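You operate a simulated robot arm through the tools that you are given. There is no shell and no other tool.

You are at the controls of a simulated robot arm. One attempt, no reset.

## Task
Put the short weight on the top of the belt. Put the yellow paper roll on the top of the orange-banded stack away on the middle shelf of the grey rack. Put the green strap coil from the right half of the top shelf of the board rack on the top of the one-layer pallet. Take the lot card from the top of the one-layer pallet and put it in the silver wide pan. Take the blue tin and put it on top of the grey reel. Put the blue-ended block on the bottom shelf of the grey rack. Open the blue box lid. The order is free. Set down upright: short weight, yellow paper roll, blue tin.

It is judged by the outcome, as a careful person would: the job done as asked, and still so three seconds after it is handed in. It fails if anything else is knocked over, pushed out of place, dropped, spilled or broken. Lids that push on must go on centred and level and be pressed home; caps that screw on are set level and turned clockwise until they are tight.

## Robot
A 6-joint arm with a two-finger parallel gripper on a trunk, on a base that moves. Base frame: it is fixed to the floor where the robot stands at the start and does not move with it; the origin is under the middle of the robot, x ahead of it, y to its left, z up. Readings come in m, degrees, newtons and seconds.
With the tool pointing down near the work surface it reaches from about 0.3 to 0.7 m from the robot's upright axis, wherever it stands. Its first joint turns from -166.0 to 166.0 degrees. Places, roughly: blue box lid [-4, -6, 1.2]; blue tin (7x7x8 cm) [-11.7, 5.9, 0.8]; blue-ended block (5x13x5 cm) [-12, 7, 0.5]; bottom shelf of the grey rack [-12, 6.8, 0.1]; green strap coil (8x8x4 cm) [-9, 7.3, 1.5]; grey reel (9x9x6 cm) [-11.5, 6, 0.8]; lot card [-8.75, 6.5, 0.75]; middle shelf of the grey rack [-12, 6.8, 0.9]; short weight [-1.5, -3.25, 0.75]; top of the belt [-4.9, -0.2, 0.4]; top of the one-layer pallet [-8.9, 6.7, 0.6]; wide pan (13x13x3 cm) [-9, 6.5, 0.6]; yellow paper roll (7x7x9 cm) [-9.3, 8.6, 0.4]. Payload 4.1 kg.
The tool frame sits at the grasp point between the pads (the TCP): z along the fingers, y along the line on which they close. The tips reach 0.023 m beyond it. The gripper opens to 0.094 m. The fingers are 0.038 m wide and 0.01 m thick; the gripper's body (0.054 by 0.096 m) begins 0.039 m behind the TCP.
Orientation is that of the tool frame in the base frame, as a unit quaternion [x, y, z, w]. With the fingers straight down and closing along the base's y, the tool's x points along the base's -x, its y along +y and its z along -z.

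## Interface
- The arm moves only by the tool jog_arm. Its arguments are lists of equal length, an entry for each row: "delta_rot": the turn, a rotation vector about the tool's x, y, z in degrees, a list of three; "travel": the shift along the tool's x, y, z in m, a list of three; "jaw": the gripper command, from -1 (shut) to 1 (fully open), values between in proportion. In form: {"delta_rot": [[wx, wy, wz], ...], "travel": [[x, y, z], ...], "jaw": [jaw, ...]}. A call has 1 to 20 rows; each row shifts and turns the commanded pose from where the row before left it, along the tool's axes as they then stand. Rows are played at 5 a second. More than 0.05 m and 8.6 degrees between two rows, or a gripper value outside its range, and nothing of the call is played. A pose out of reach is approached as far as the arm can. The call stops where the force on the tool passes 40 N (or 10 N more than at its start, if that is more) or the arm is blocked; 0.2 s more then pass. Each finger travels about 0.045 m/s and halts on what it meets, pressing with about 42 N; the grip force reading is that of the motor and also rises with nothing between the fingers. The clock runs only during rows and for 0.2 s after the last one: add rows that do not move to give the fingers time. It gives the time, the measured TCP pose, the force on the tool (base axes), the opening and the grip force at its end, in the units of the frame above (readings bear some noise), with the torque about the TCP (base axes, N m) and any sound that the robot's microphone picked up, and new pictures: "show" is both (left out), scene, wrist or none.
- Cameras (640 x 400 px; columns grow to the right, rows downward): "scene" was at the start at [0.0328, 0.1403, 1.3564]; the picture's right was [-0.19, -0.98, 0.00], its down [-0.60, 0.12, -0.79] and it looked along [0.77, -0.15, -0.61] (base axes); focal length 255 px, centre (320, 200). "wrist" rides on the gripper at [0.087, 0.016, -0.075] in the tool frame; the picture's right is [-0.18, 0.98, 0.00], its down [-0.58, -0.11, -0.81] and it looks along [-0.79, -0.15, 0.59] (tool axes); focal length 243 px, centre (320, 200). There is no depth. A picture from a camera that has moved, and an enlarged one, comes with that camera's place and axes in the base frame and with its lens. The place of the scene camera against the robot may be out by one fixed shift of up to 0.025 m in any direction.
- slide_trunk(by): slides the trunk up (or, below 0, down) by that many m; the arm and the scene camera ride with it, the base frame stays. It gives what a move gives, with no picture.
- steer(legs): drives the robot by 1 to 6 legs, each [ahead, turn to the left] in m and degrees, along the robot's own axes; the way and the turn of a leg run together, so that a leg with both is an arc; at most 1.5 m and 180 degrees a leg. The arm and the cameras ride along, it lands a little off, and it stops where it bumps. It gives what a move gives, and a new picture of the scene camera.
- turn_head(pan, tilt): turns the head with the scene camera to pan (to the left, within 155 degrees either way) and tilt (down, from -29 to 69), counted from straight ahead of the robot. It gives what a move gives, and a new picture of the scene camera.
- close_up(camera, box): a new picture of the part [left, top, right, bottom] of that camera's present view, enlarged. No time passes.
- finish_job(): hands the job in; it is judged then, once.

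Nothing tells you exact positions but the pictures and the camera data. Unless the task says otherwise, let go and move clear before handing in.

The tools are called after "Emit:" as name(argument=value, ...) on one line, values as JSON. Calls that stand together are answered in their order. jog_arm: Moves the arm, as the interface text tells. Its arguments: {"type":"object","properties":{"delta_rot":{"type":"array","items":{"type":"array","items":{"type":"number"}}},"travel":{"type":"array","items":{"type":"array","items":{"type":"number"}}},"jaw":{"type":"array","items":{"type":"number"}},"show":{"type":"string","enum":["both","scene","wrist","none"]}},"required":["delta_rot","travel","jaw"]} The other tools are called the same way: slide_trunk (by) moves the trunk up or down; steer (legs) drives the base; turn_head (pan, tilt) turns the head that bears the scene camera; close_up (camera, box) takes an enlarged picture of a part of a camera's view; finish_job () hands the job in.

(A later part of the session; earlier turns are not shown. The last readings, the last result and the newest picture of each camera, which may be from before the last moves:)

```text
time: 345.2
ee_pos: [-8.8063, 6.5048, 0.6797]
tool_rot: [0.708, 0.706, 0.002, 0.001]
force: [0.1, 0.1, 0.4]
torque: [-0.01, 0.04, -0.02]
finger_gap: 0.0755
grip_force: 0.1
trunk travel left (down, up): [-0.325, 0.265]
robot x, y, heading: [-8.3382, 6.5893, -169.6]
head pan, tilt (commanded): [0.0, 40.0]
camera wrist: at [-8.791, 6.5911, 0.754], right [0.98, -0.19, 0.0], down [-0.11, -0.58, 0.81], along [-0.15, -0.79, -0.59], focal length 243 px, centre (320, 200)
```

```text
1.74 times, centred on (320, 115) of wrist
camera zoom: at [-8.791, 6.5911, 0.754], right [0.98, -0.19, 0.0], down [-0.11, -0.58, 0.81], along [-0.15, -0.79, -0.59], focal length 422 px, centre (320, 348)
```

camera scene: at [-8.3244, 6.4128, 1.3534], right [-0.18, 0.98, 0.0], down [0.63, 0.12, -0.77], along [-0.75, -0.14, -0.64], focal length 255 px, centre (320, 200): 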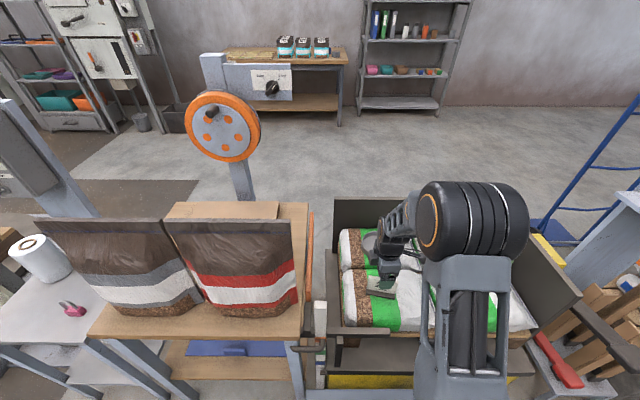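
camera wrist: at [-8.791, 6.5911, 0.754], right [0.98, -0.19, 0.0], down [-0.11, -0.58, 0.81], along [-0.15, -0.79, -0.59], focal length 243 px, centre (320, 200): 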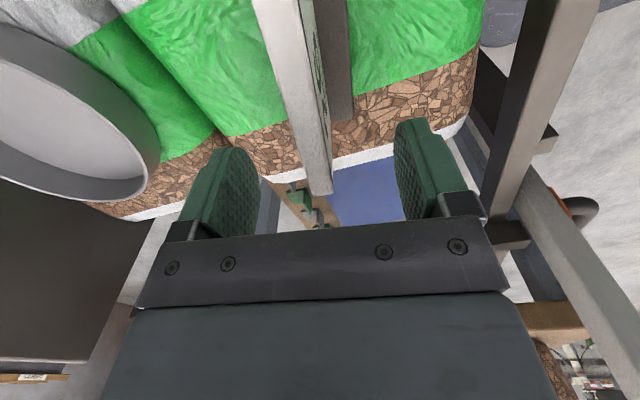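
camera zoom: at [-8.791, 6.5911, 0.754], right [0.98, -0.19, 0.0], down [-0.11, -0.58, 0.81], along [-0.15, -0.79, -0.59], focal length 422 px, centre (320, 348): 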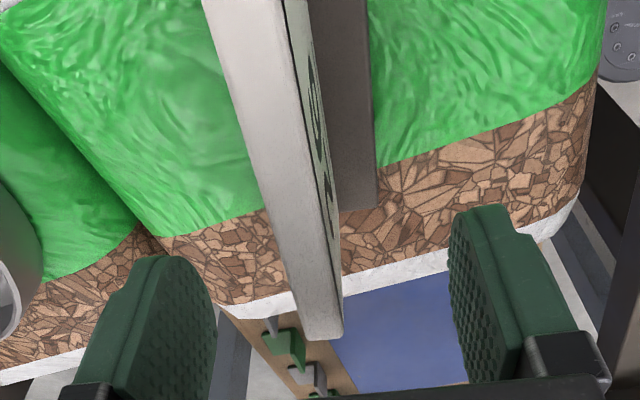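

Emit:
jog_arm(delta_rot=[[0, 0, 0], [0, 0, 0], [0, 0, 0], [0, 0, 0], [0, 0, 0], [0, 0, 0], [0, 0, 0], [0, 0, 0]], travel=[[-0.008, -0.007, 0], [0, 0, 0.03], [0, 0, 0.026], [0, 0, 0], [0, 0, 0], [0, 0, 0], [0, 0, 0], [0, 0, 0]], jaw=[0.6, 0.6, 0.6, 0.1, -0.4, -0.8, -1, -1], show="both")

```text
time: 346.0
ee_pos: [-8.8163, 6.4969, 0.6347]
tool_rot: [0.709, 0.706, -0.001, -0.002]
force: [7.0, 0.8, 17.9]
torque: [0.19, 0.1, -0.06]
finger_gap: 0.0751
grip_force: 0.1
trunk travel left (down, up): [-0.325, 0.265]
robot x, y, heading: [-8.3377, 6.5942, -169.5]
head pan, tilt (commanded): [0.0, 40.0]
stopped in row 3: the force on the tool passed its limit at 64 N (the readings are from after the stop); the commanded pose is now the measured one
camera scene: at [-8.323, 6.4131, 1.3538], right [-0.18, 0.98, 0.0], down [0.63, 0.12, -0.77], along [-0.75, -0.14, -0.64], focal length 255 px, centre (320, 200)
camera wrist: at [-8.7997, 6.5821, 0.7105], right [0.98, -0.19, 0.0], down [-0.11, -0.58, 0.81], along [-0.15, -0.79, -0.59], focal length 243 px, centre (320, 200)
```

scene: 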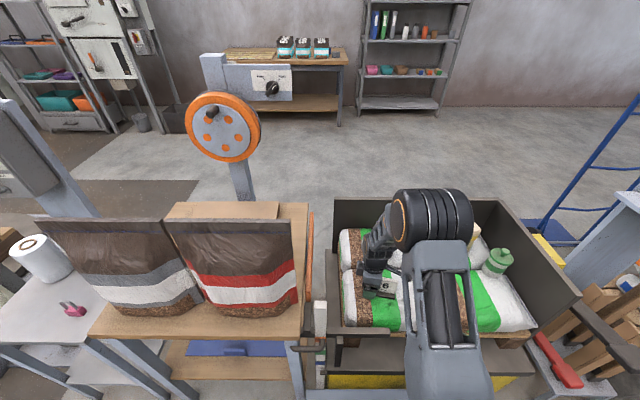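
wrist: 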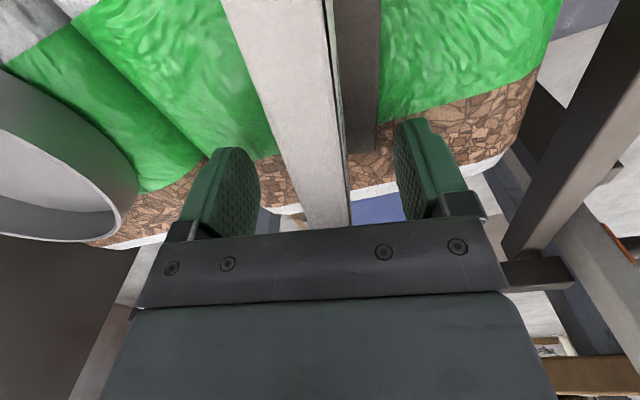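

The palm touched the top of the card, so the slab is taller than I took it for (top at about 0.674). I'll back up 5 mm and close the fingers.

Emit:
jog_arm(delta_rot=[[0, 0, 0], [0, 0, 0], [0, 0, 0], [0, 0, 0], [0, 0, 0], [0, 0, 0]], travel=[[0, 0, -0.005], [0, 0, 0], [0, 0, 0], [0, 0, 0], [0, 0, 0], [0, 0, 0]], jaw=[0.6, 0.1, -0.4, -0.8, -1, -1], show="both")

```text
time: 347.4
ee_pos: [-8.8178, 6.4958, 0.6374]
tool_rot: [0.708, 0.706, 0.0, 0.001]
force: [0.0, 0.0, -0.6]
torque: [-0.03, -0.01, 0.03]
finger_gap: 0.0115
grip_force: 41.4
trunk travel left (down, up): [-0.325, 0.265]
robot x, y, heading: [-8.3392, 6.5929, -169.4]
head pan, tilt (commanded): [0.0, 40.0]
camera scene: at [-8.3247, 6.4128, 1.3533], right [-0.18, 0.98, 0.0], down [0.63, 0.12, -0.77], along [-0.75, -0.14, -0.64], focal length 255 px, centre (320, 200)
camera wrist: at [-8.8003, 6.582, 0.7133], right [0.98, -0.19, 0.0], down [-0.11, -0.58, 0.81], along [-0.15, -0.79, -0.59], focal length 243 px, centre (320, 200)
```

scene: 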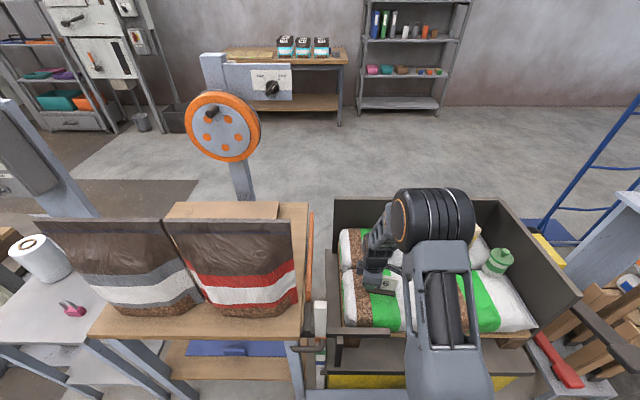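
wrist: 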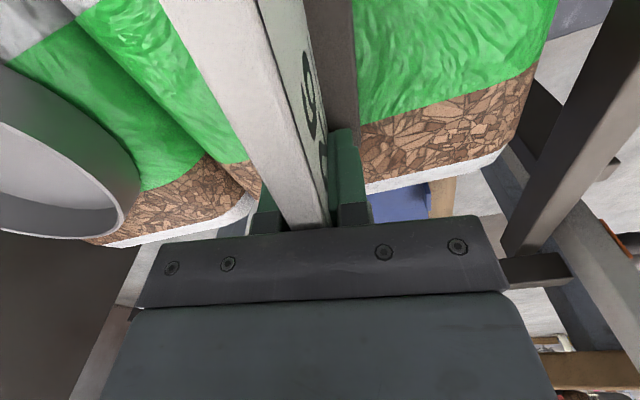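

The card is gripped. I'll lift it and check the pan again.

Emit:
jog_arm(delta_rot=[[0, 0, 0], [0, 0, 0], [0, 0, 0], [0, 0, 0], [0, 0, 0]], travel=[[0, 0, -0.02], [0, 0, -0.03], [0, 0, -0.03], [0, 0, -0.03], [0, 0, -0.02]], jaw=[-1, -1, -1, -1, -1], show="both")

Emit:
close_up(camera="wrist", box=[0, 0, 400, 250])

Emit:
close_up(camera="scene", box=[320, 180, 520, 340])

```text
time: 348.6
ee_pos: [-8.8173, 6.497, 0.7664]
tool_rot: [0.708, 0.706, 0.0, 0.0]
force: [0.5, 0.3, 0.3]
torque: [-0.03, -0.02, 0.02]
finger_gap: 0.0117
grip_force: 42.5
trunk travel left (down, up): [-0.325, 0.265]
robot x, y, heading: [-8.3392, 6.5894, -169.7]
head pan, tilt (commanded): [0.0, 40.0]
camera scene: at [-8.3247, 6.4127, 1.3533], right [-0.18, 0.98, 0.0], down [0.63, 0.12, -0.77], along [-0.75, -0.14, -0.64], focal length 255 px, centre (320, 200)
camera wrist: at [-8.8002, 6.5826, 0.843], right [0.98, -0.19, 0.0], down [-0.11, -0.58, 0.81], along [-0.15, -0.79, -0.59], focal length 243 px, centre (320, 200)
```

scene: 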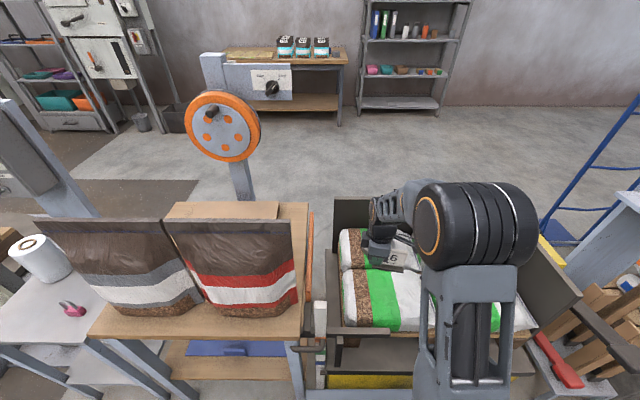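
wrist: 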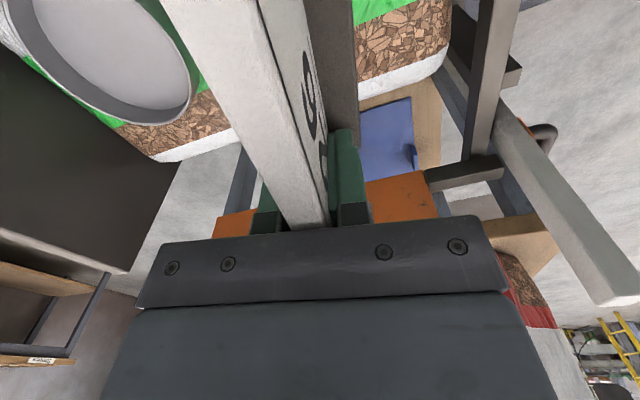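

```text
1.60 times, centred on (200, 125) of wrist
camera zoom: at [-8.8002, 6.5826, 0.843], right [0.98, -0.19, 0.0], down [-0.11, -0.58, 0.81], along [-0.15, -0.79, -0.59], focal length 388 px, centre (512, 320)
```

zoom: 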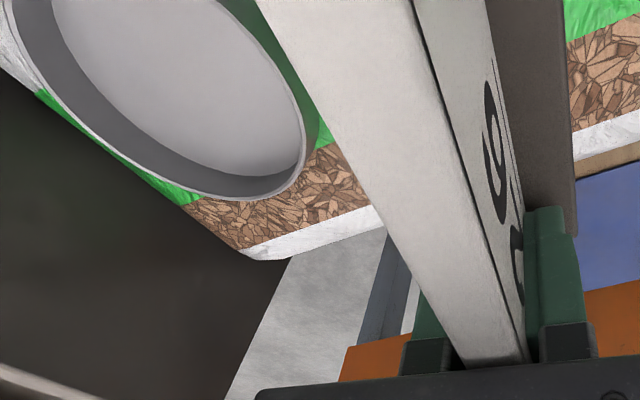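

```text
2.50 times, centred on (420, 260) of scene
camera zoom: at [-8.3247, 6.4127, 1.3533], right [-0.18, 0.98, 0.0], down [0.63, 0.12, -0.77], along [-0.75, -0.14, -0.64], focal length 638 px, centre (70, 50)
```

zoom: 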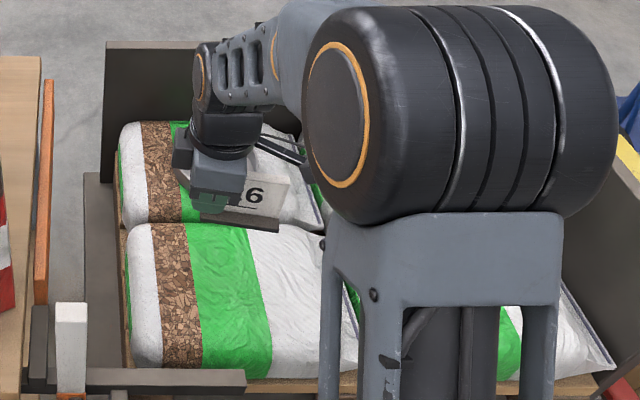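

The card is held near its south end, so its base centre is about 3.5 cm north of the TCP. I put the pan centre at (-8.995, 6.520), and I'll move the card over it at height.

Emit:
jog_arm(delta_rot=[[0, 0, 0], [0, 0, 0], [0, 0, 0], [0, 0, 0], [0, 0, 0]], travel=[[-0.012, -0.04, 0], [0, -0.04, 0], [0, -0.04, 0], [0, -0.04, 0], [0, -0.018, 0.02]], jaw=[-1, -1, -1, -1, -1], show="both")

Emit:
close_up(camera="wrist", box=[180, 0, 460, 240])

Emit:
close_up(camera="scene", box=[320, 180, 480, 300])

```text
time: 349.8
ee_pos: [-8.9946, 6.485, 0.7493]
tool_rot: [0.708, 0.706, -0.001, 0.001]
force: [-0.1, -0.7, -0.8]
torque: [-0.02, 0.03, -0.02]
finger_gap: 0.0112
grip_force: 42.3
trunk travel left (down, up): [-0.325, 0.265]
robot x, y, heading: [-8.341, 6.5901, -169.5]
head pan, tilt (commanded): [0.0, 40.0]
camera scene: at [-8.3246, 6.4128, 1.3534], right [-0.18, 0.98, 0.0], down [0.63, 0.12, -0.77], along [-0.75, -0.14, -0.64], focal length 255 px, centre (320, 200)
camera wrist: at [-8.9788, 6.5706, 0.8236], right [0.98, -0.19, 0.0], down [-0.11, -0.58, 0.81], along [-0.15, -0.79, -0.59], focal length 243 px, centre (320, 200)
```

scene: 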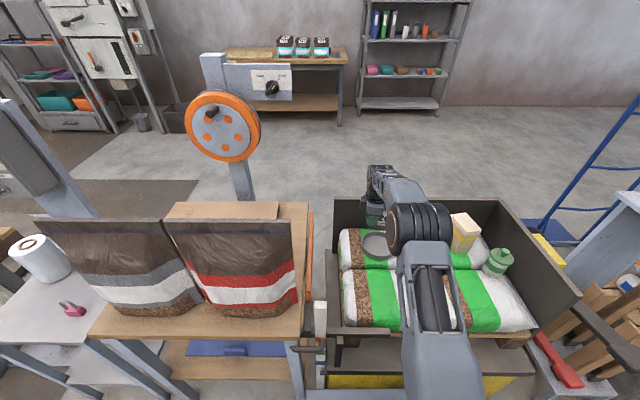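
wrist: 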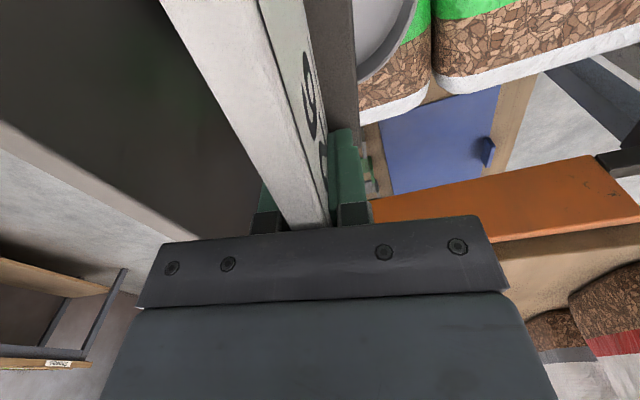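

```text
1.67 times, centred on (320, 120) of wrist
camera zoom: at [-8.9788, 6.5706, 0.8236], right [0.98, -0.19, 0.0], down [-0.11, -0.58, 0.81], along [-0.15, -0.79, -0.59], focal length 404 px, centre (320, 333)
```

zoom: 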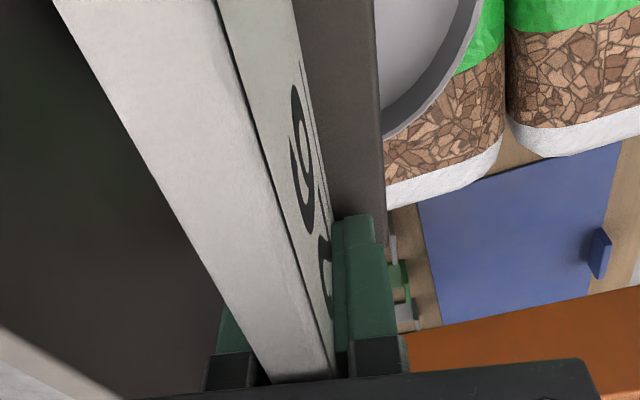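

```text
3.33 times, centred on (400, 240) of scene
camera zoom: at [-8.3246, 6.4128, 1.3534], right [-0.18, 0.98, 0.0], down [0.63, 0.12, -0.77], along [-0.75, -0.14, -0.64], focal length 851 px, centre (53, 67)
```

zoom: 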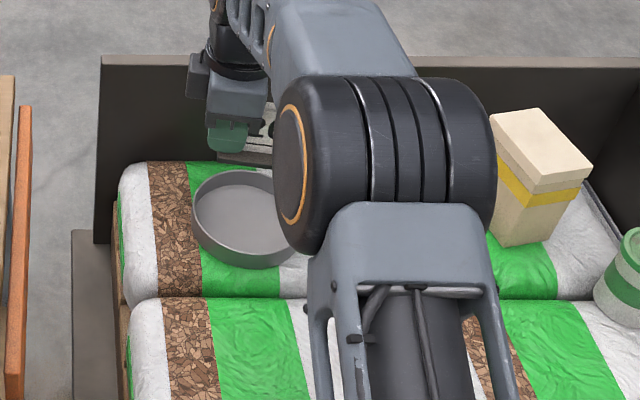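

The card is nearly over the pan. I'll shift it slightly (6 mm in x and y) and lower until the base is just above the rim to compare directly.

Emit:
jog_arm(delta_rot=[[0, 0, 0], [0, 0, 0], [0, 0, 0]], travel=[[-0.006, 0.006, 0], [0, 0, 0.03], [0, 0, 0.032]], jaw=[-1, -1, -1], show="both")

Emit:
close_up(camera="wrist", box=[180, 0, 460, 240])

Emit:
close_up(camera="scene", box=[340, 190, 440, 280])

```text
time: 350.6
ee_pos: [-8.9904, 6.4782, 0.6851]
tool_rot: [0.708, 0.706, -0.001, 0.0]
force: [0.0, 0.8, -0.3]
torque: [-0.07, -0.03, 0.01]
finger_gap: 0.0113
grip_force: 42.2
trunk travel left (down, up): [-0.325, 0.265]
robot x, y, heading: [-8.338, 6.5889, -169.5]
head pan, tilt (commanded): [0.0, 40.0]
camera scene: at [-8.3246, 6.4128, 1.3534], right [-0.18, 0.98, 0.0], down [0.63, 0.12, -0.77], along [-0.75, -0.14, -0.64], focal length 255 px, centre (320, 200)
camera wrist: at [-8.9726, 6.5646, 0.7613], right [0.98, -0.19, 0.0], down [-0.11, -0.58, 0.81], along [-0.15, -0.79, -0.59], focal length 243 px, centre (320, 200)
```

scene: 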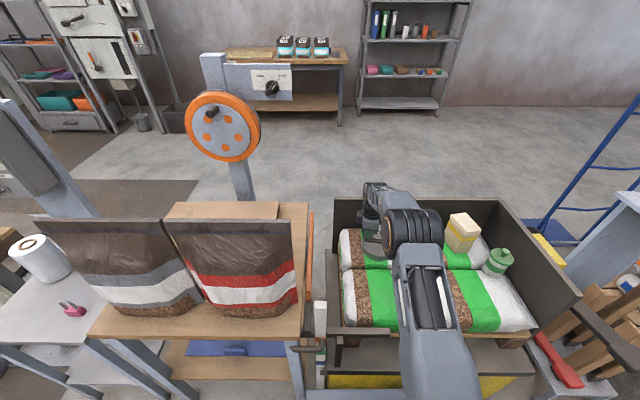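
wrist: 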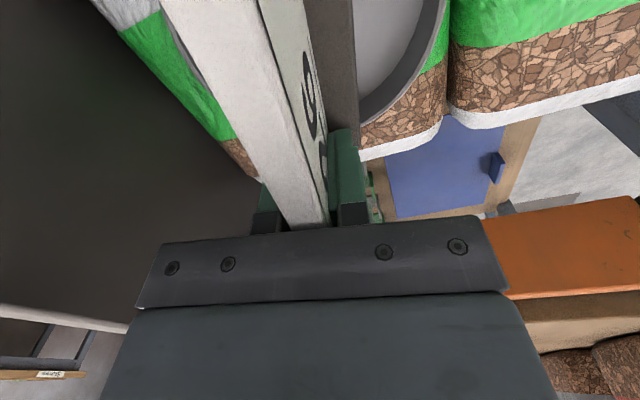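

```text
1.67 times, centred on (320, 120) of wrist
camera zoom: at [-8.9726, 6.5646, 0.7613], right [0.98, -0.19, 0.0], down [-0.11, -0.58, 0.81], along [-0.15, -0.79, -0.59], focal length 404 px, centre (320, 333)
```

zoom: 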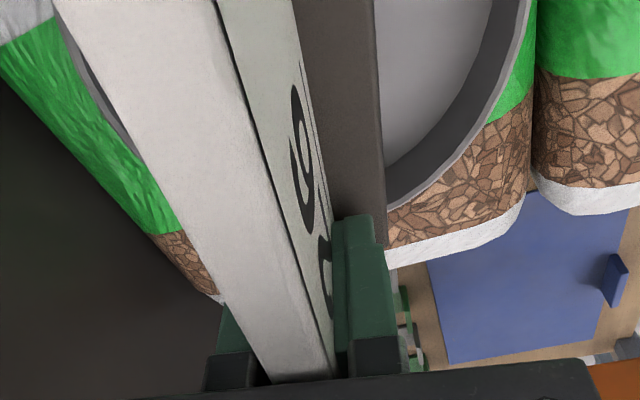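

```text
4.44 times, centred on (390, 235) of scene
camera zoom: at [-8.3246, 6.4128, 1.3534], right [-0.18, 0.98, 0.0], down [0.63, 0.12, -0.77], along [-0.75, -0.14, -0.64], focal length 1135 px, centre (9, 44)
```

zoom: 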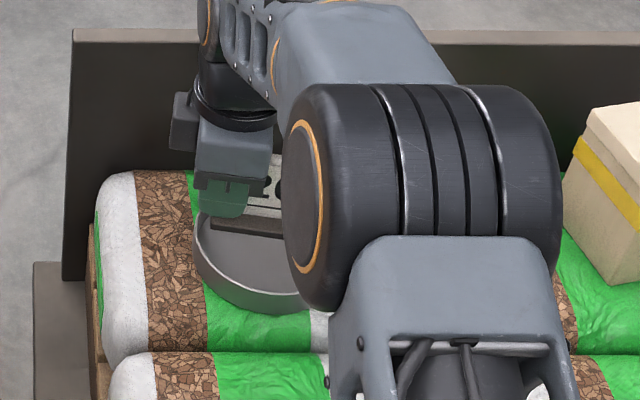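

Emit:
close_up(camera="scene", box=[378, 222, 418, 262])

```text
10.00 times, centred on (398, 242) of scene
camera zoom: at [-8.3246, 6.4128, 1.3534], right [-0.18, 0.98, 0.0], down [0.63, 0.12, -0.77], along [-0.75, -0.14, -0.64], focal length 2553 px, centre (-460, -220)
```

zoom: 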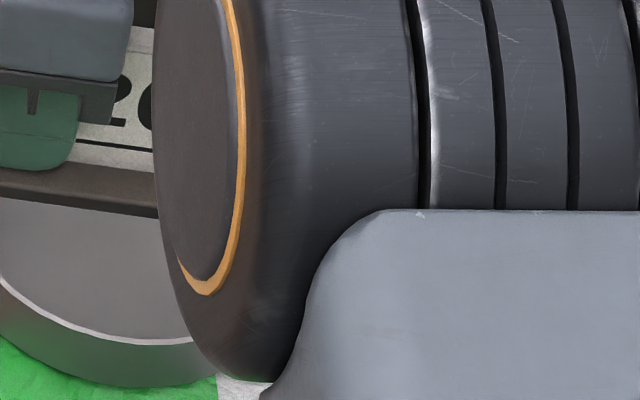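

Emit:
close_up(camera="scene", box=[355, 215, 419, 271])

```text
7.14 times, centred on (387, 243) of scene
camera zoom: at [-8.3246, 6.4128, 1.3534], right [-0.18, 0.98, 0.0], down [0.63, 0.12, -0.77], along [-0.75, -0.14, -0.64], focal length 1824 px, centre (-159, -107)
```

zoom: 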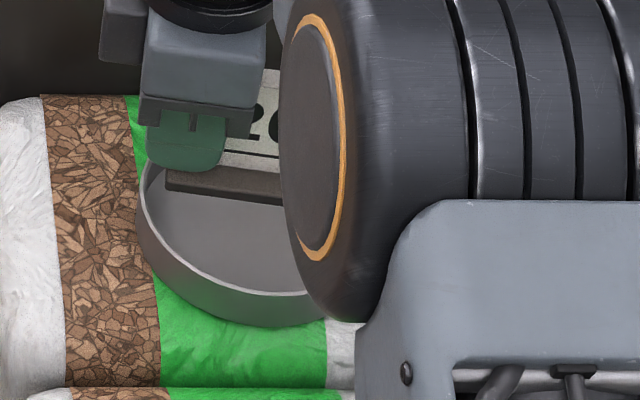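

Comparing base and rim in both views, the card needs about 9 mm east and 6 mm north. I'll shift that, then lower gently into the pan.

Emit:
jog_arm(delta_rot=[[0, 0, 0], [0, 0, 0], [0, 0, 0]], travel=[[0.006, 0.009, 0], [0, 0, 0.015], [0, 0, 0.012]], jaw=[-1, -1, -1], show="both")

Emit:
close_up(camera="scene", box=[355, 215, 419, 271])

Emit:
close_up(camera="wrist", box=[180, 0, 460, 240])

```text
time: 351.4
ee_pos: [-8.9796, 6.4856, 0.6596]
tool_rot: [0.708, 0.706, 0.0, -0.001]
force: [0.2, -0.2, 0.0]
torque: [-0.04, -0.01, 0.01]
finger_gap: 0.0113
grip_force: 42.4
trunk travel left (down, up): [-0.325, 0.265]
robot x, y, heading: [-8.3391, 6.5888, -169.6]
head pan, tilt (commanded): [0.0, 40.0]
camera scene: at [-8.3247, 6.4128, 1.3534], right [-0.18, 0.98, 0.0], down [0.63, 0.12, -0.77], along [-0.75, -0.14, -0.64], focal length 255 px, centre (320, 200)
camera wrist: at [-8.9632, 6.5707, 0.7344], right [0.98, -0.19, 0.0], down [-0.11, -0.58, 0.81], along [-0.15, -0.79, -0.59], focal length 243 px, centre (320, 200)
```

scene: 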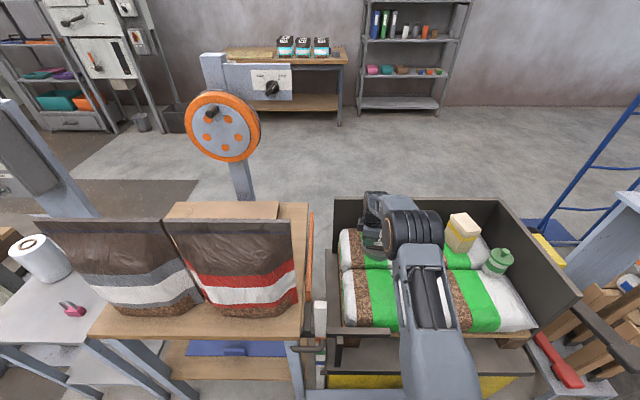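
wrist: 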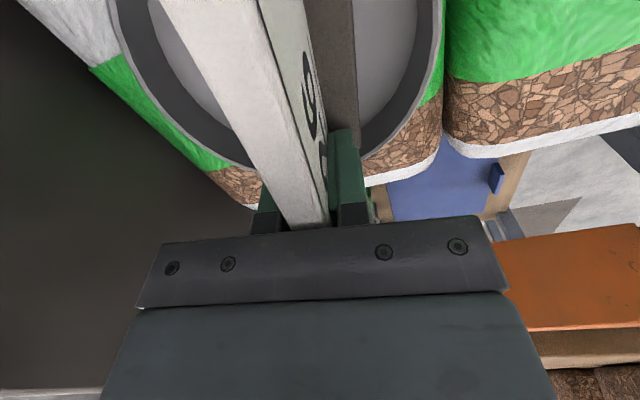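

```text
7.14 times, centred on (387, 243) of scene
camera zoom: at [-8.3247, 6.4128, 1.3534], right [-0.18, 0.98, 0.0], down [0.63, 0.12, -0.77], along [-0.75, -0.14, -0.64], focal length 1824 px, centre (-159, -107)
```

zoom: 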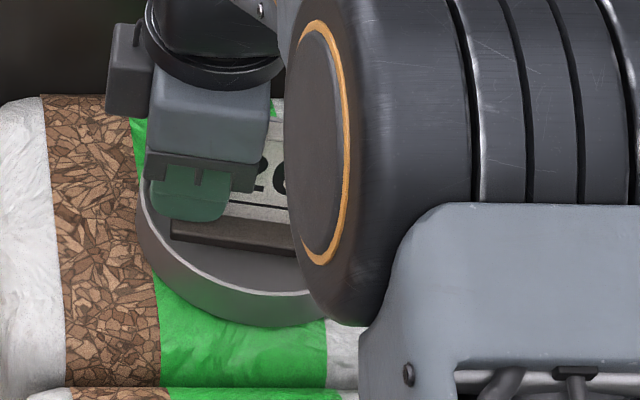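

```text
1.67 times, centred on (320, 120) of wrist
camera zoom: at [-8.9632, 6.5707, 0.7344], right [0.98, -0.19, 0.0], down [-0.11, -0.58, 0.81], along [-0.15, -0.79, -0.59], focal length 404 px, centre (320, 333)
```

zoom: 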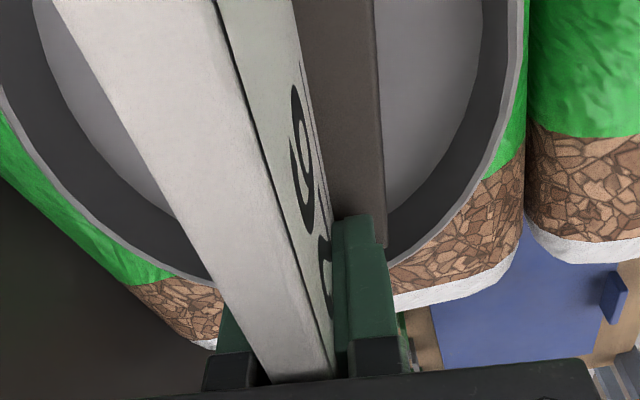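

The base is now inside the rim outline. I'll make a last 5 mm correction west and north, then lower onto the pan floor.

Emit:
jog_arm(delta_rot=[[0, 0, 0], [0, 0, 0]], travel=[[0.005, -0.005, 0], [0, 0, 0.01]], jaw=[-1, -1], show="wrist")

Emit:
close_up(camera="scene", box=[355, 215, 419, 271])

Emit:
close_up(camera="wrist", box=[180, 0, 460, 240])

```text
time: 352.0
ee_pos: [-8.9849, 6.4903, 0.655]
tool_rot: [0.709, 0.705, -0.004, -0.002]
force: [4.5, 2.1, 27.2]
torque: [-0.49, -0.56, 0.1]
finger_gap: 0.0113
grip_force: 42.4
trunk travel left (down, up): [-0.325, 0.265]
robot x, y, heading: [-8.3415, 6.5924, -169.6]
head pan, tilt (commanded): [0.0, 40.0]
camera wrist: at [-8.9678, 6.5756, 0.7299], right [0.98, -0.19, -0.01], down [-0.1, -0.58, 0.81], along [-0.16, -0.79, -0.59], focal length 243 px, centre (320, 200)
```

wrist: 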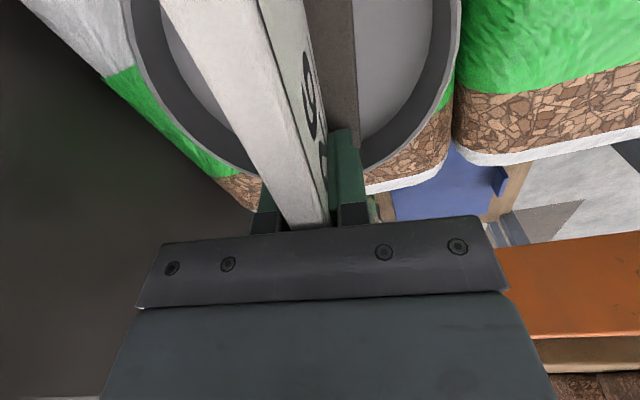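

```text
7.14 times, centred on (387, 243) of scene
camera zoom: at [-8.3219, 6.4133, 1.3541], right [-0.18, 0.98, 0.0], down [0.63, 0.12, -0.77], along [-0.75, -0.14, -0.64], focal length 1824 px, centre (-159, -107)
```

zoom: 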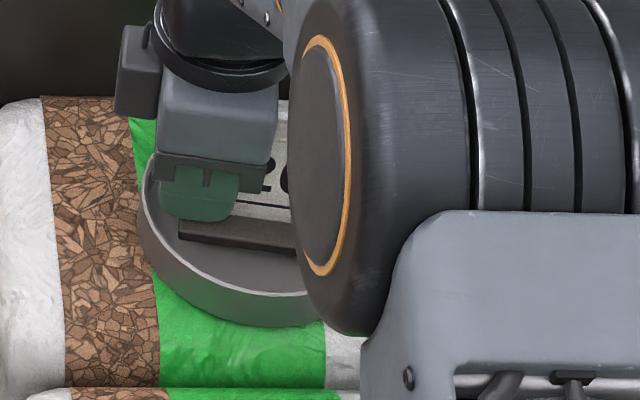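

```text
1.67 times, centred on (320, 120) of wrist
camera zoom: at [-8.9678, 6.5756, 0.7299], right [0.98, -0.19, -0.01], down [-0.1, -0.58, 0.81], along [-0.16, -0.79, -0.59], focal length 404 px, centre (320, 333)
```

zoom: 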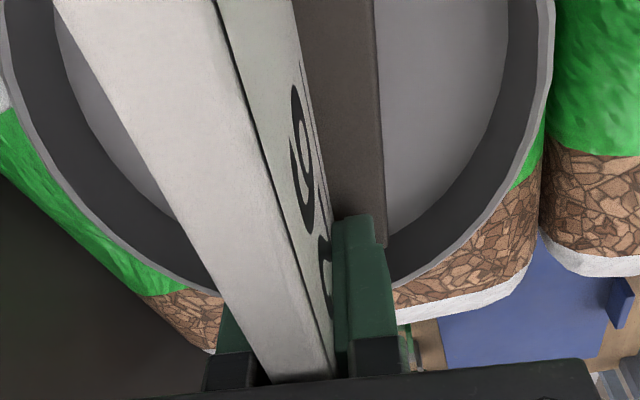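

The base is touching the pan floor inside the rim. I'll ease the press and let go.

Emit:
jog_arm(delta_rot=[[0, 0, 0], [0, 0, 0]], travel=[[0, 0, -0.004], [0, 0, 0]], jaw=[-1, -1], show="none")

```text
time: 352.6
ee_pos: [-8.9846, 6.4893, 0.6545]
tool_rot: [0.708, 0.706, -0.002, -0.001]
force: [-3.7, -0.4, 21.1]
torque: [-0.43, -0.26, -0.02]
finger_gap: 0.0112
grip_force: 42.2
trunk travel left (down, up): [-0.325, 0.265]
robot x, y, heading: [-8.3394, 6.5925, -169.4]
head pan, tilt (commanded): [0.0, 40.0]
```

Emit:
jog_arm(delta_rot=[[0, 0, 0], [0, 0, 0]], travel=[[0, 0, -0.005], [0, 0, 0]], jaw=[-1, -1], show="none")

```text
time: 353.2
ee_pos: [-8.9837, 6.4911, 0.6571]
tool_rot: [0.708, 0.706, 0.002, 0.001]
force: [-0.2, 0.4, -0.7]
torque: [-0.01, 0.02, 0.0]
finger_gap: 0.0116
grip_force: 42.0
trunk travel left (down, up): [-0.325, 0.265]
robot x, y, heading: [-8.3387, 6.5868, -169.5]
head pan, tilt (commanded): [0.0, 40.0]
```

Emit:
jog_arm(delta_rot=[[0, 0, 0], [0, 0, 0], [0, 0, 0], [0, 0, 0], [0, 0, 0], [0, 0, 0], [0, 0, 0], [0, 0, 0], [0, 0, 0], [0, 0, 0]], travel=[[0, 0, 0.001], [0, 0, 0], [0, 0, 0], [0, 0, 0], [0, 0, 0], [0, 0, -0.02], [0, 0, -0.04], [0, 0, -0.04], [0, 0, -0.04], [0, 0, -0.04]], jaw=[-0.8, -0.6, -0.3, 0.0, 0.2, 0.2, 0.2, 0.2, 0.2, 0.2], show="both")

Emit:
close_up(camera="scene", box=[340, 200, 440, 280])

```text
time: 355.4
ee_pos: [-8.9837, 6.4903, 0.8396]
tool_rot: [0.708, 0.706, 0.0, 0.0]
force: [-0.1, 0.0, 0.8]
torque: [0.02, 0.05, 0.05]
finger_gap: 0.0564
grip_force: 0.1
trunk travel left (down, up): [-0.325, 0.265]
robot x, y, heading: [-8.3359, 6.5894, -169.5]
head pan, tilt (commanded): [0.0, 40.0]
camera scene: at [-8.3248, 6.4128, 1.3533], right [-0.18, 0.98, 0.0], down [0.63, 0.12, -0.77], along [-0.75, -0.14, -0.64], focal length 255 px, centre (320, 200)
camera wrist: at [-8.9675, 6.5759, 0.9137], right [0.98, -0.19, 0.0], down [-0.11, -0.58, 0.81], along [-0.15, -0.79, -0.59], focal length 243 px, centre (320, 200)
```

scene: 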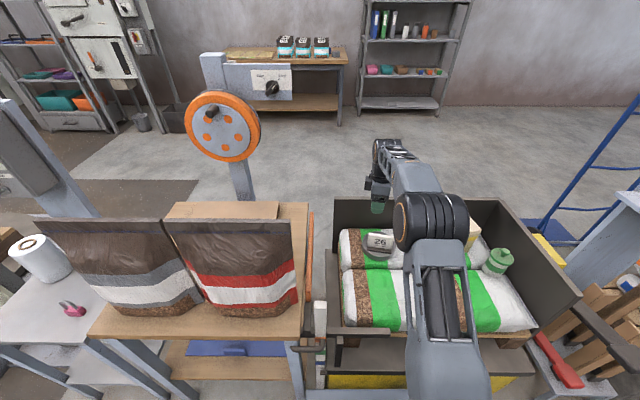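
wrist: 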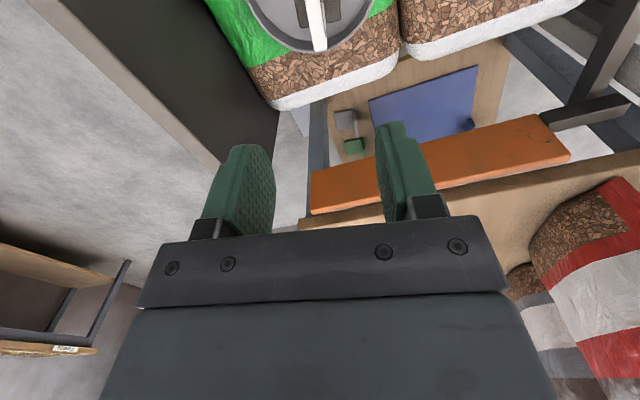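

```text
5.00 times, centred on (390, 240) of scene
camera zoom: at [-8.3248, 6.4128, 1.3533], right [-0.18, 0.98, 0.0], down [0.63, 0.12, -0.77], along [-0.75, -0.14, -0.64], focal length 1277 px, centre (-30, 0)
```

zoom: 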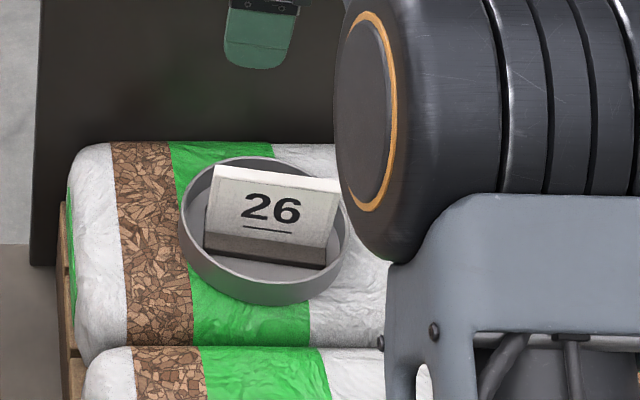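

The card stands in the pan. I'll raise and pull in the arm, restore the forward pose, and then look at the board rack's top shelf from higher up.

Emit:
jog_arm(delta_rot=[[0, 0, 0], [0, 0, 0], [0, 0, 0], [0, 0, 0], [0, 0, 0], [0, 0, 0], [0, 0, 8], [0, 0, 8], [0, 0, 8], [0, 0, 8], [0, 0, 8], [0, 0, 8], [0, 0, 8], [0, 0, 8], [0, 0, 8], [0, 0, 8]], travel=[[0, 0.03, -0.035], [0, 0.04, -0.03], [0, 0.04, -0.03], [0, 0.04, -0.03], [0, 0.04, -0.03], [0, 0.04, 0], [0, 0, 0], [0, 0, 0], [0, 0, 0], [0, 0, 0], [0, 0, 0], [0, 0, 0], [0, 0, 0], [0, 0, 0], [0, 0, 0], [0, 0, 0]], jaw=[0.2, 0.2, 0.2, 0.2, 0.2, 0.2, 0.2, 0.2, 0.2, 0.2, 0.2, 0.2, 0.2, 0.2, 0.2, 0.2], show="none")

Emit:
steer(legs=[[-0.4, 0]])

Emit:
slide_trunk(by=0.26)

Emit:
turn_head(pan=-30, tilt=10)

```text
time: 358.8
ee_pos: [-8.7546, 6.489, 0.9912]
tool_rot: [0.996, 0.084, 0.001, -0.001]
force: [-0.3, -0.5, -0.1]
torque: [0.02, 0.01, 0.0]
finger_gap: 0.0563
grip_force: 0.0
trunk travel left (down, up): [-0.325, 0.265]
robot x, y, heading: [-8.3387, 6.5915, -169.5]
head pan, tilt (commanded): [0.0, 40.0]
```

```text
time: 361.2
ee_pos: [-8.3636, 6.5627, 0.9928]
tool_rot: [0.997, 0.082, 0.0, 0.0]
force: [0.6, -0.9, -0.3]
torque: [0.01, 0.02, -0.03]
finger_gap: 0.0568
grip_force: 0.0
trunk travel left (down, up): [-0.325, 0.265]
robot x, y, heading: [-7.9463, 6.6633, -169.8]
head pan, tilt (commanded): [0.0, 40.0]
camera scene: at [-7.9339, 6.4839, 1.3533], right [-0.17, 0.98, 0.0], down [0.63, 0.11, -0.77], along [-0.75, -0.13, -0.64], focal length 255 px, centre (320, 200)
```

scene: 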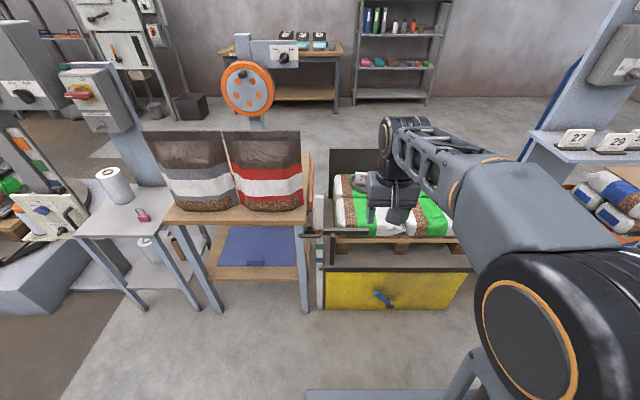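

```text
time: 363.9
ee_pos: [-8.3632, 6.5632, 1.2527]
tool_rot: [0.997, 0.082, 0.0, -0.001]
force: [-0.8, -0.4, -0.1]
torque: [0.03, 0.04, -0.03]
finger_gap: 0.0566
grip_force: 0.0
trunk travel left (down, up): [-0.585, 0.005]
robot x, y, heading: [-7.944, 6.6631, -170.2]
head pan, tilt (commanded): [0.0, 40.0]
```

```text
time: 364.9
ee_pos: [-8.3639, 6.5632, 1.2525]
tool_rot: [0.997, 0.082, 0.0, 0.0]
force: [0.4, 0.1, 0.4]
torque: [0.0, 0.01, 0.02]
finger_gap: 0.0565
grip_force: 0.0
trunk travel left (down, up): [-0.585, 0.005]
robot x, y, heading: [-7.9457, 6.6635, -170.0]
head pan, tilt (commanded): [-30.0, 10.0]
camera scene: at [-7.9375, 6.5303, 1.6609], right [0.34, 0.94, 0.0], down [0.16, -0.06, -0.98], along [-0.93, 0.33, -0.17], focal length 255 px, centre (320, 200)
```

scene: 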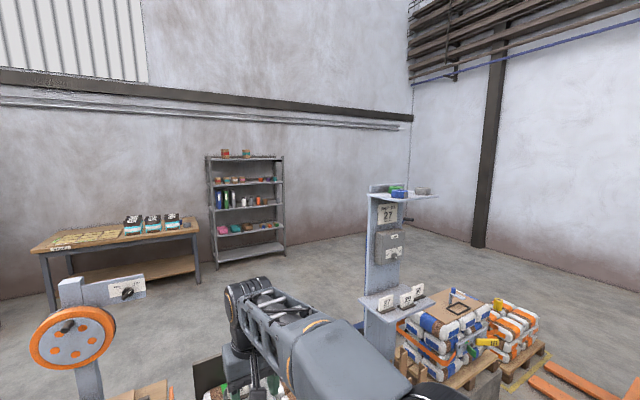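

Emit:
close_up(camera="scene", box=[350, 170, 450, 250])

Emit:
close_up(camera="scene", box=[350, 260, 560, 400])

```text
5.00 times, centred on (400, 210) of scene
camera zoom: at [-7.9375, 6.5303, 1.6609], right [0.34, 0.94, 0.0], down [0.16, -0.06, -0.98], along [-0.93, 0.33, -0.17], focal length 1277 px, centre (-80, 150)
```

zoom: 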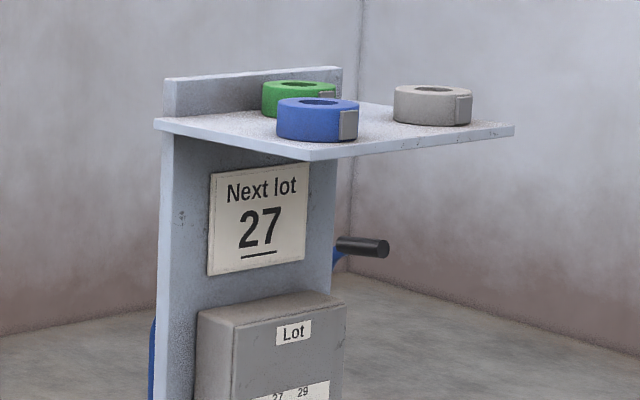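

```text
2.86 times, centred on (455, 330) of scene
camera zoom: at [-7.9375, 6.5303, 1.6609], right [0.34, 0.94, 0.0], down [0.16, -0.06, -0.98], along [-0.93, 0.33, -0.17], focal length 730 px, centre (-66, -171)
```

zoom: 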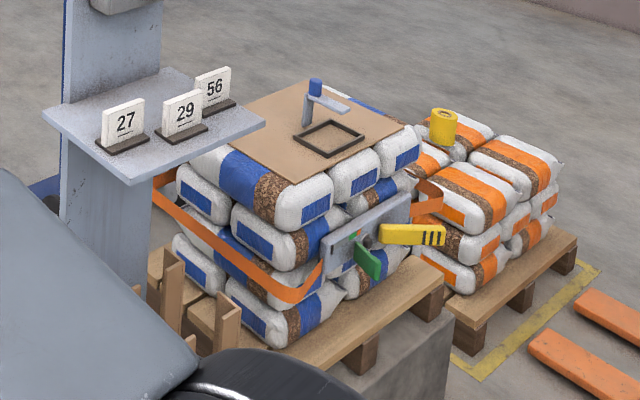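

The top shelf holds one green coil at the back, with a blue one in front and a grey one to the right, and the yellow roll sits on the orange-banded stack. I'll check the floor in front of the board rack before driving there.

Emit:
turn_head(pan=-45, tilt=42)

Emit:
close_up(camera="scene", box=[180, 0, 500, 200])

```text
time: 365.8
ee_pos: [-8.3635, 6.5632, 1.2522]
tool_rot: [0.997, 0.081, 0.001, 0.0]
force: [0.5, -0.3, -0.2]
torque: [0.03, 0.0, 0.01]
finger_gap: 0.0563
grip_force: 0.1
trunk travel left (down, up): [-0.585, 0.005]
robot x, y, heading: [-7.9461, 6.6597, -169.8]
head pan, tilt (commanded): [-45.0, 42.0]
camera scene: at [-7.9187, 6.5466, 1.6105], right [0.57, 0.82, 0.0], down [0.55, -0.38, -0.74], along [-0.61, 0.43, -0.67], focal length 255 px, centre (320, 200)
```

scene: 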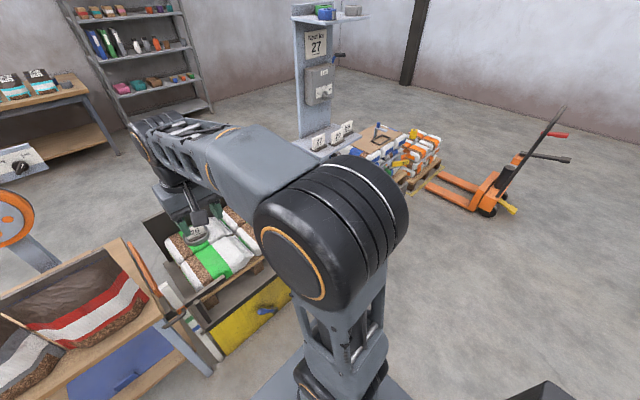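

```text
2.00 times, centred on (340, 100) of scene
camera zoom: at [-7.9187, 6.5466, 1.6105], right [0.57, 0.82, 0.0], down [0.55, -0.38, -0.74], along [-0.61, 0.43, -0.67], focal length 511 px, centre (280, 400)
```

zoom: 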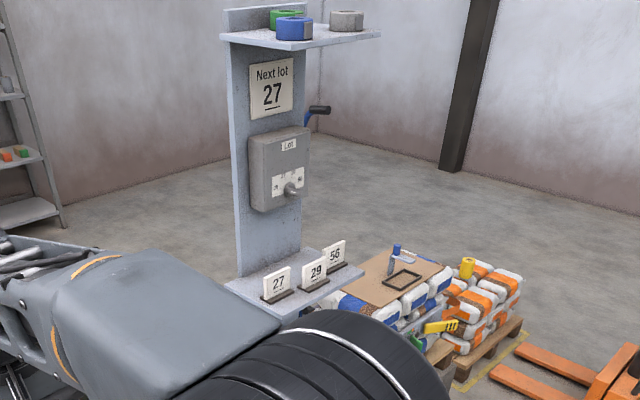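

Emit:
steer(legs=[[0, -100], [0.65, 0], [0, 100]])

Emit:
turn_head(pan=0, tilt=30)

```text
time: 377.9
ee_pos: [-8.3625, 7.2128, 1.2522]
tool_rot: [0.997, 0.083, 0.0, 0.0]
force: [0.5, -0.3, -0.1]
torque: [0.05, -0.02, 0.03]
finger_gap: 0.0566
grip_force: 0.1
trunk travel left (down, up): [-0.585, 0.005]
robot x, y, heading: [-7.9477, 7.3075, -169.9]
head pan, tilt (commanded): [-45.0, 42.0]
camera scene: at [-7.9177, 7.196, 1.6104], right [0.57, 0.82, 0.0], down [0.55, -0.38, -0.74], along [-0.61, 0.42, -0.67], focal length 255 px, centre (320, 200)
```

scene: 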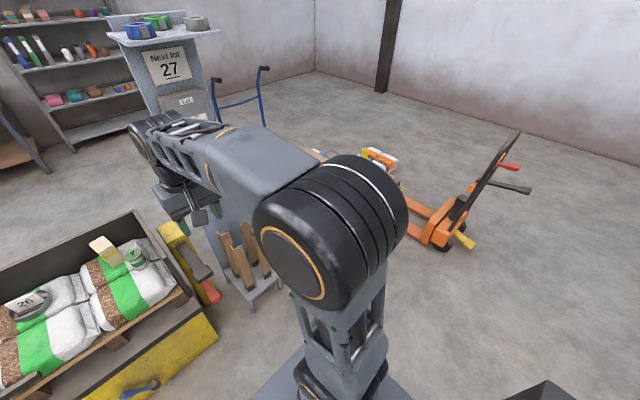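

```text
time: 379.0
ee_pos: [-8.3611, 7.2125, 1.2528]
tool_rot: [0.997, 0.082, 0.0, 0.0]
force: [1.2, 0.6, -0.5]
torque: [0.0, 0.01, 0.01]
finger_gap: 0.0563
grip_force: 0.0
trunk travel left (down, up): [-0.585, 0.005]
robot x, y, heading: [-7.9455, 7.3101, -169.8]
head pan, tilt (commanded): [0.0, 30.0]
camera scene: at [-7.9381, 7.1324, 1.6287], right [-0.18, 0.98, 0.0], down [0.49, 0.09, -0.87], along [-0.85, -0.15, -0.5], focal length 255 px, centre (320, 200)
```

scene: 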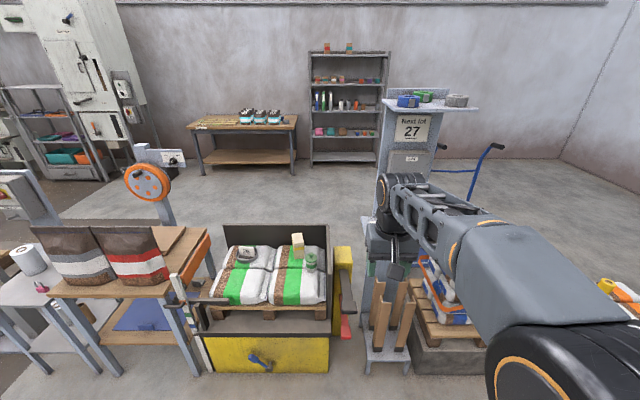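

Emit:
close_up(camera="scene", box=[370, 80, 490, 155])

Emit:
close_up(camera="scene", box=[320, 220, 520, 390])

```text
5.33 times, centred on (430, 118) of scene
camera zoom: at [-7.9381, 7.1324, 1.6287], right [-0.18, 0.98, 0.0], down [0.49, 0.09, -0.87], along [-0.85, -0.15, -0.5], focal length 1362 px, centre (-267, 640)
```

zoom: 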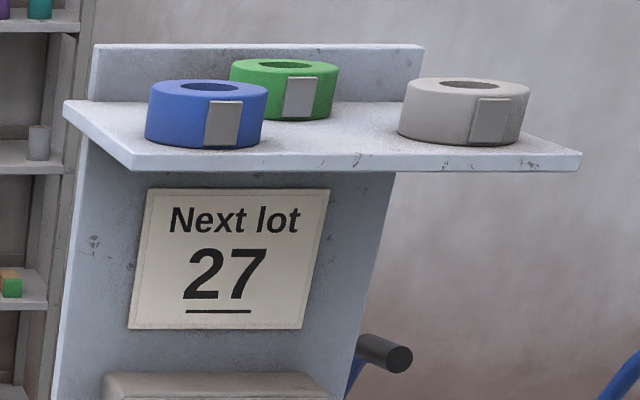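

```text
2.35 times, centred on (420, 305) of scene
camera zoom: at [-7.9381, 7.1324, 1.6287], right [-0.18, 0.98, 0.0], down [0.49, 0.09, -0.87], along [-0.85, -0.15, -0.5], focal length 601 px, centre (85, -47)
```

zoom: 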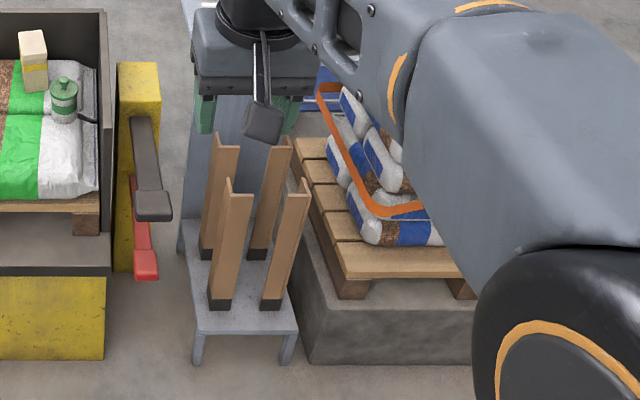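

The shelf top works out at z 1.46 with the green coil at about (-9.03, 7.335), the blue one at (-8.92, 7.27) and the grey one at (-8.96, 7.44). I'll come at it tilted, with the gripper flipped 180° so the wrist camera stays above the coils, and set that pose up here in free space.

Emit:
jog_arm(delta_rot=[[0, 0, 0], [0, 0, 0], [0, 0, 0], [0, 0, 0], [0, 0, 0], [0, 0, 0]], travel=[[0.02, 0, -0.04], [0.02, 0, -0.04], [0.02, 0, -0.04], [0.02, 0, -0.04], [0, 0, -0.04], [0, 0, -0.03]], jaw=[1, 1, 1, 1, 1, 1], show="none")

Emit:
jog_arm(delta_rot=[[0, 0, 8.2], [0, 0, 8.2], [0, 0, 8.2], [0, 0, 8.2], [0, 0, 8.2], [0, 0, 8.2], [0, 0, 8.2], [0, 0, 8.2], [0, 0, 8.2], [0, 0, 8.2], [0, 0, 8.2], [0, 0, 8.2], [0, 0, 8.2], [0, 0, 8.2], [0, 0, 8.2], [0, 0, 8.2], [0, 0, 8.2], [0, 0, 8.2], [0, 0, 8.2], [0, 0, 8.2]], travel=[[0, 0, 0], [0, 0, 0], [0, 0, 0], [0, 0, 0], [0, 0, 0], [0, 0, 0], [0, 0, 0], [0, 0, 0], [0, 0, 0], [0, 0, 0], [0, 0, 0], [0, 0, 0], [0, 0, 0], [0, 0, 0], [0, 0, 0], [0, 0, 0], [0, 0, 0], [0, 0, 0], [0, 0, 0], [0, 0, 0]], jaw=[1, 1, 1, 1, 1, 1, 1, 1, 1, 1, 1, 1, 1, 1, 1, 1, 1, 1, 1, 1], show="both")

```text
time: 380.4
ee_pos: [-8.2835, 7.2244, 1.4693]
tool_rot: [0.997, 0.083, -0.001, 0.0]
force: [-0.4, 0.2, -0.2]
torque: [0.01, 0.0, 0.02]
finger_gap: 0.0939
grip_force: 0.1
out of reach, approached as far as the arm can: row 6
trunk travel left (down, up): [-0.585, 0.005]
robot x, y, heading: [-7.9461, 7.3131, -169.9]
head pan, tilt (commanded): [0.0, 30.0]
```

```text
time: 384.6
ee_pos: [-8.2831, 7.2252, 1.4678]
tool_rot: [-0.219, 0.976, 0.001, 0.0]
force: [1.5, -0.6, -0.3]
torque: [0.0, 0.0, -0.02]
finger_gap: 0.0937
grip_force: 0.0
trunk travel left (down, up): [-0.585, 0.005]
robot x, y, heading: [-7.9459, 7.311, -169.8]
head pan, tilt (commanded): [0.0, 30.0]
camera scene: at [-7.9381, 7.1324, 1.6287], right [-0.18, 0.98, 0.0], down [0.49, 0.09, -0.87], along [-0.85, -0.15, -0.5], focal length 255 px, centre (320, 200)
camera wrist: at [-8.3683, 7.202, 1.5432], right [-0.25, 0.97, 0.0], down [0.57, 0.15, 0.81], along [0.78, 0.21, -0.59], focal length 243 px, centre (320, 200)
```

scene: 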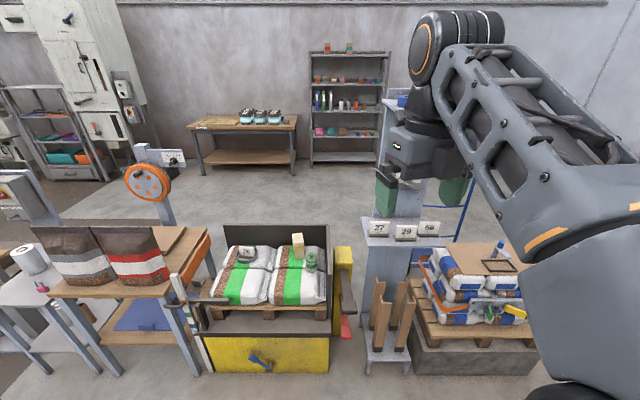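
wrist: 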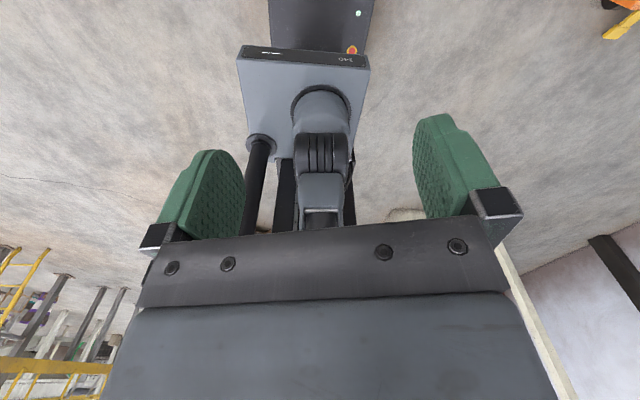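

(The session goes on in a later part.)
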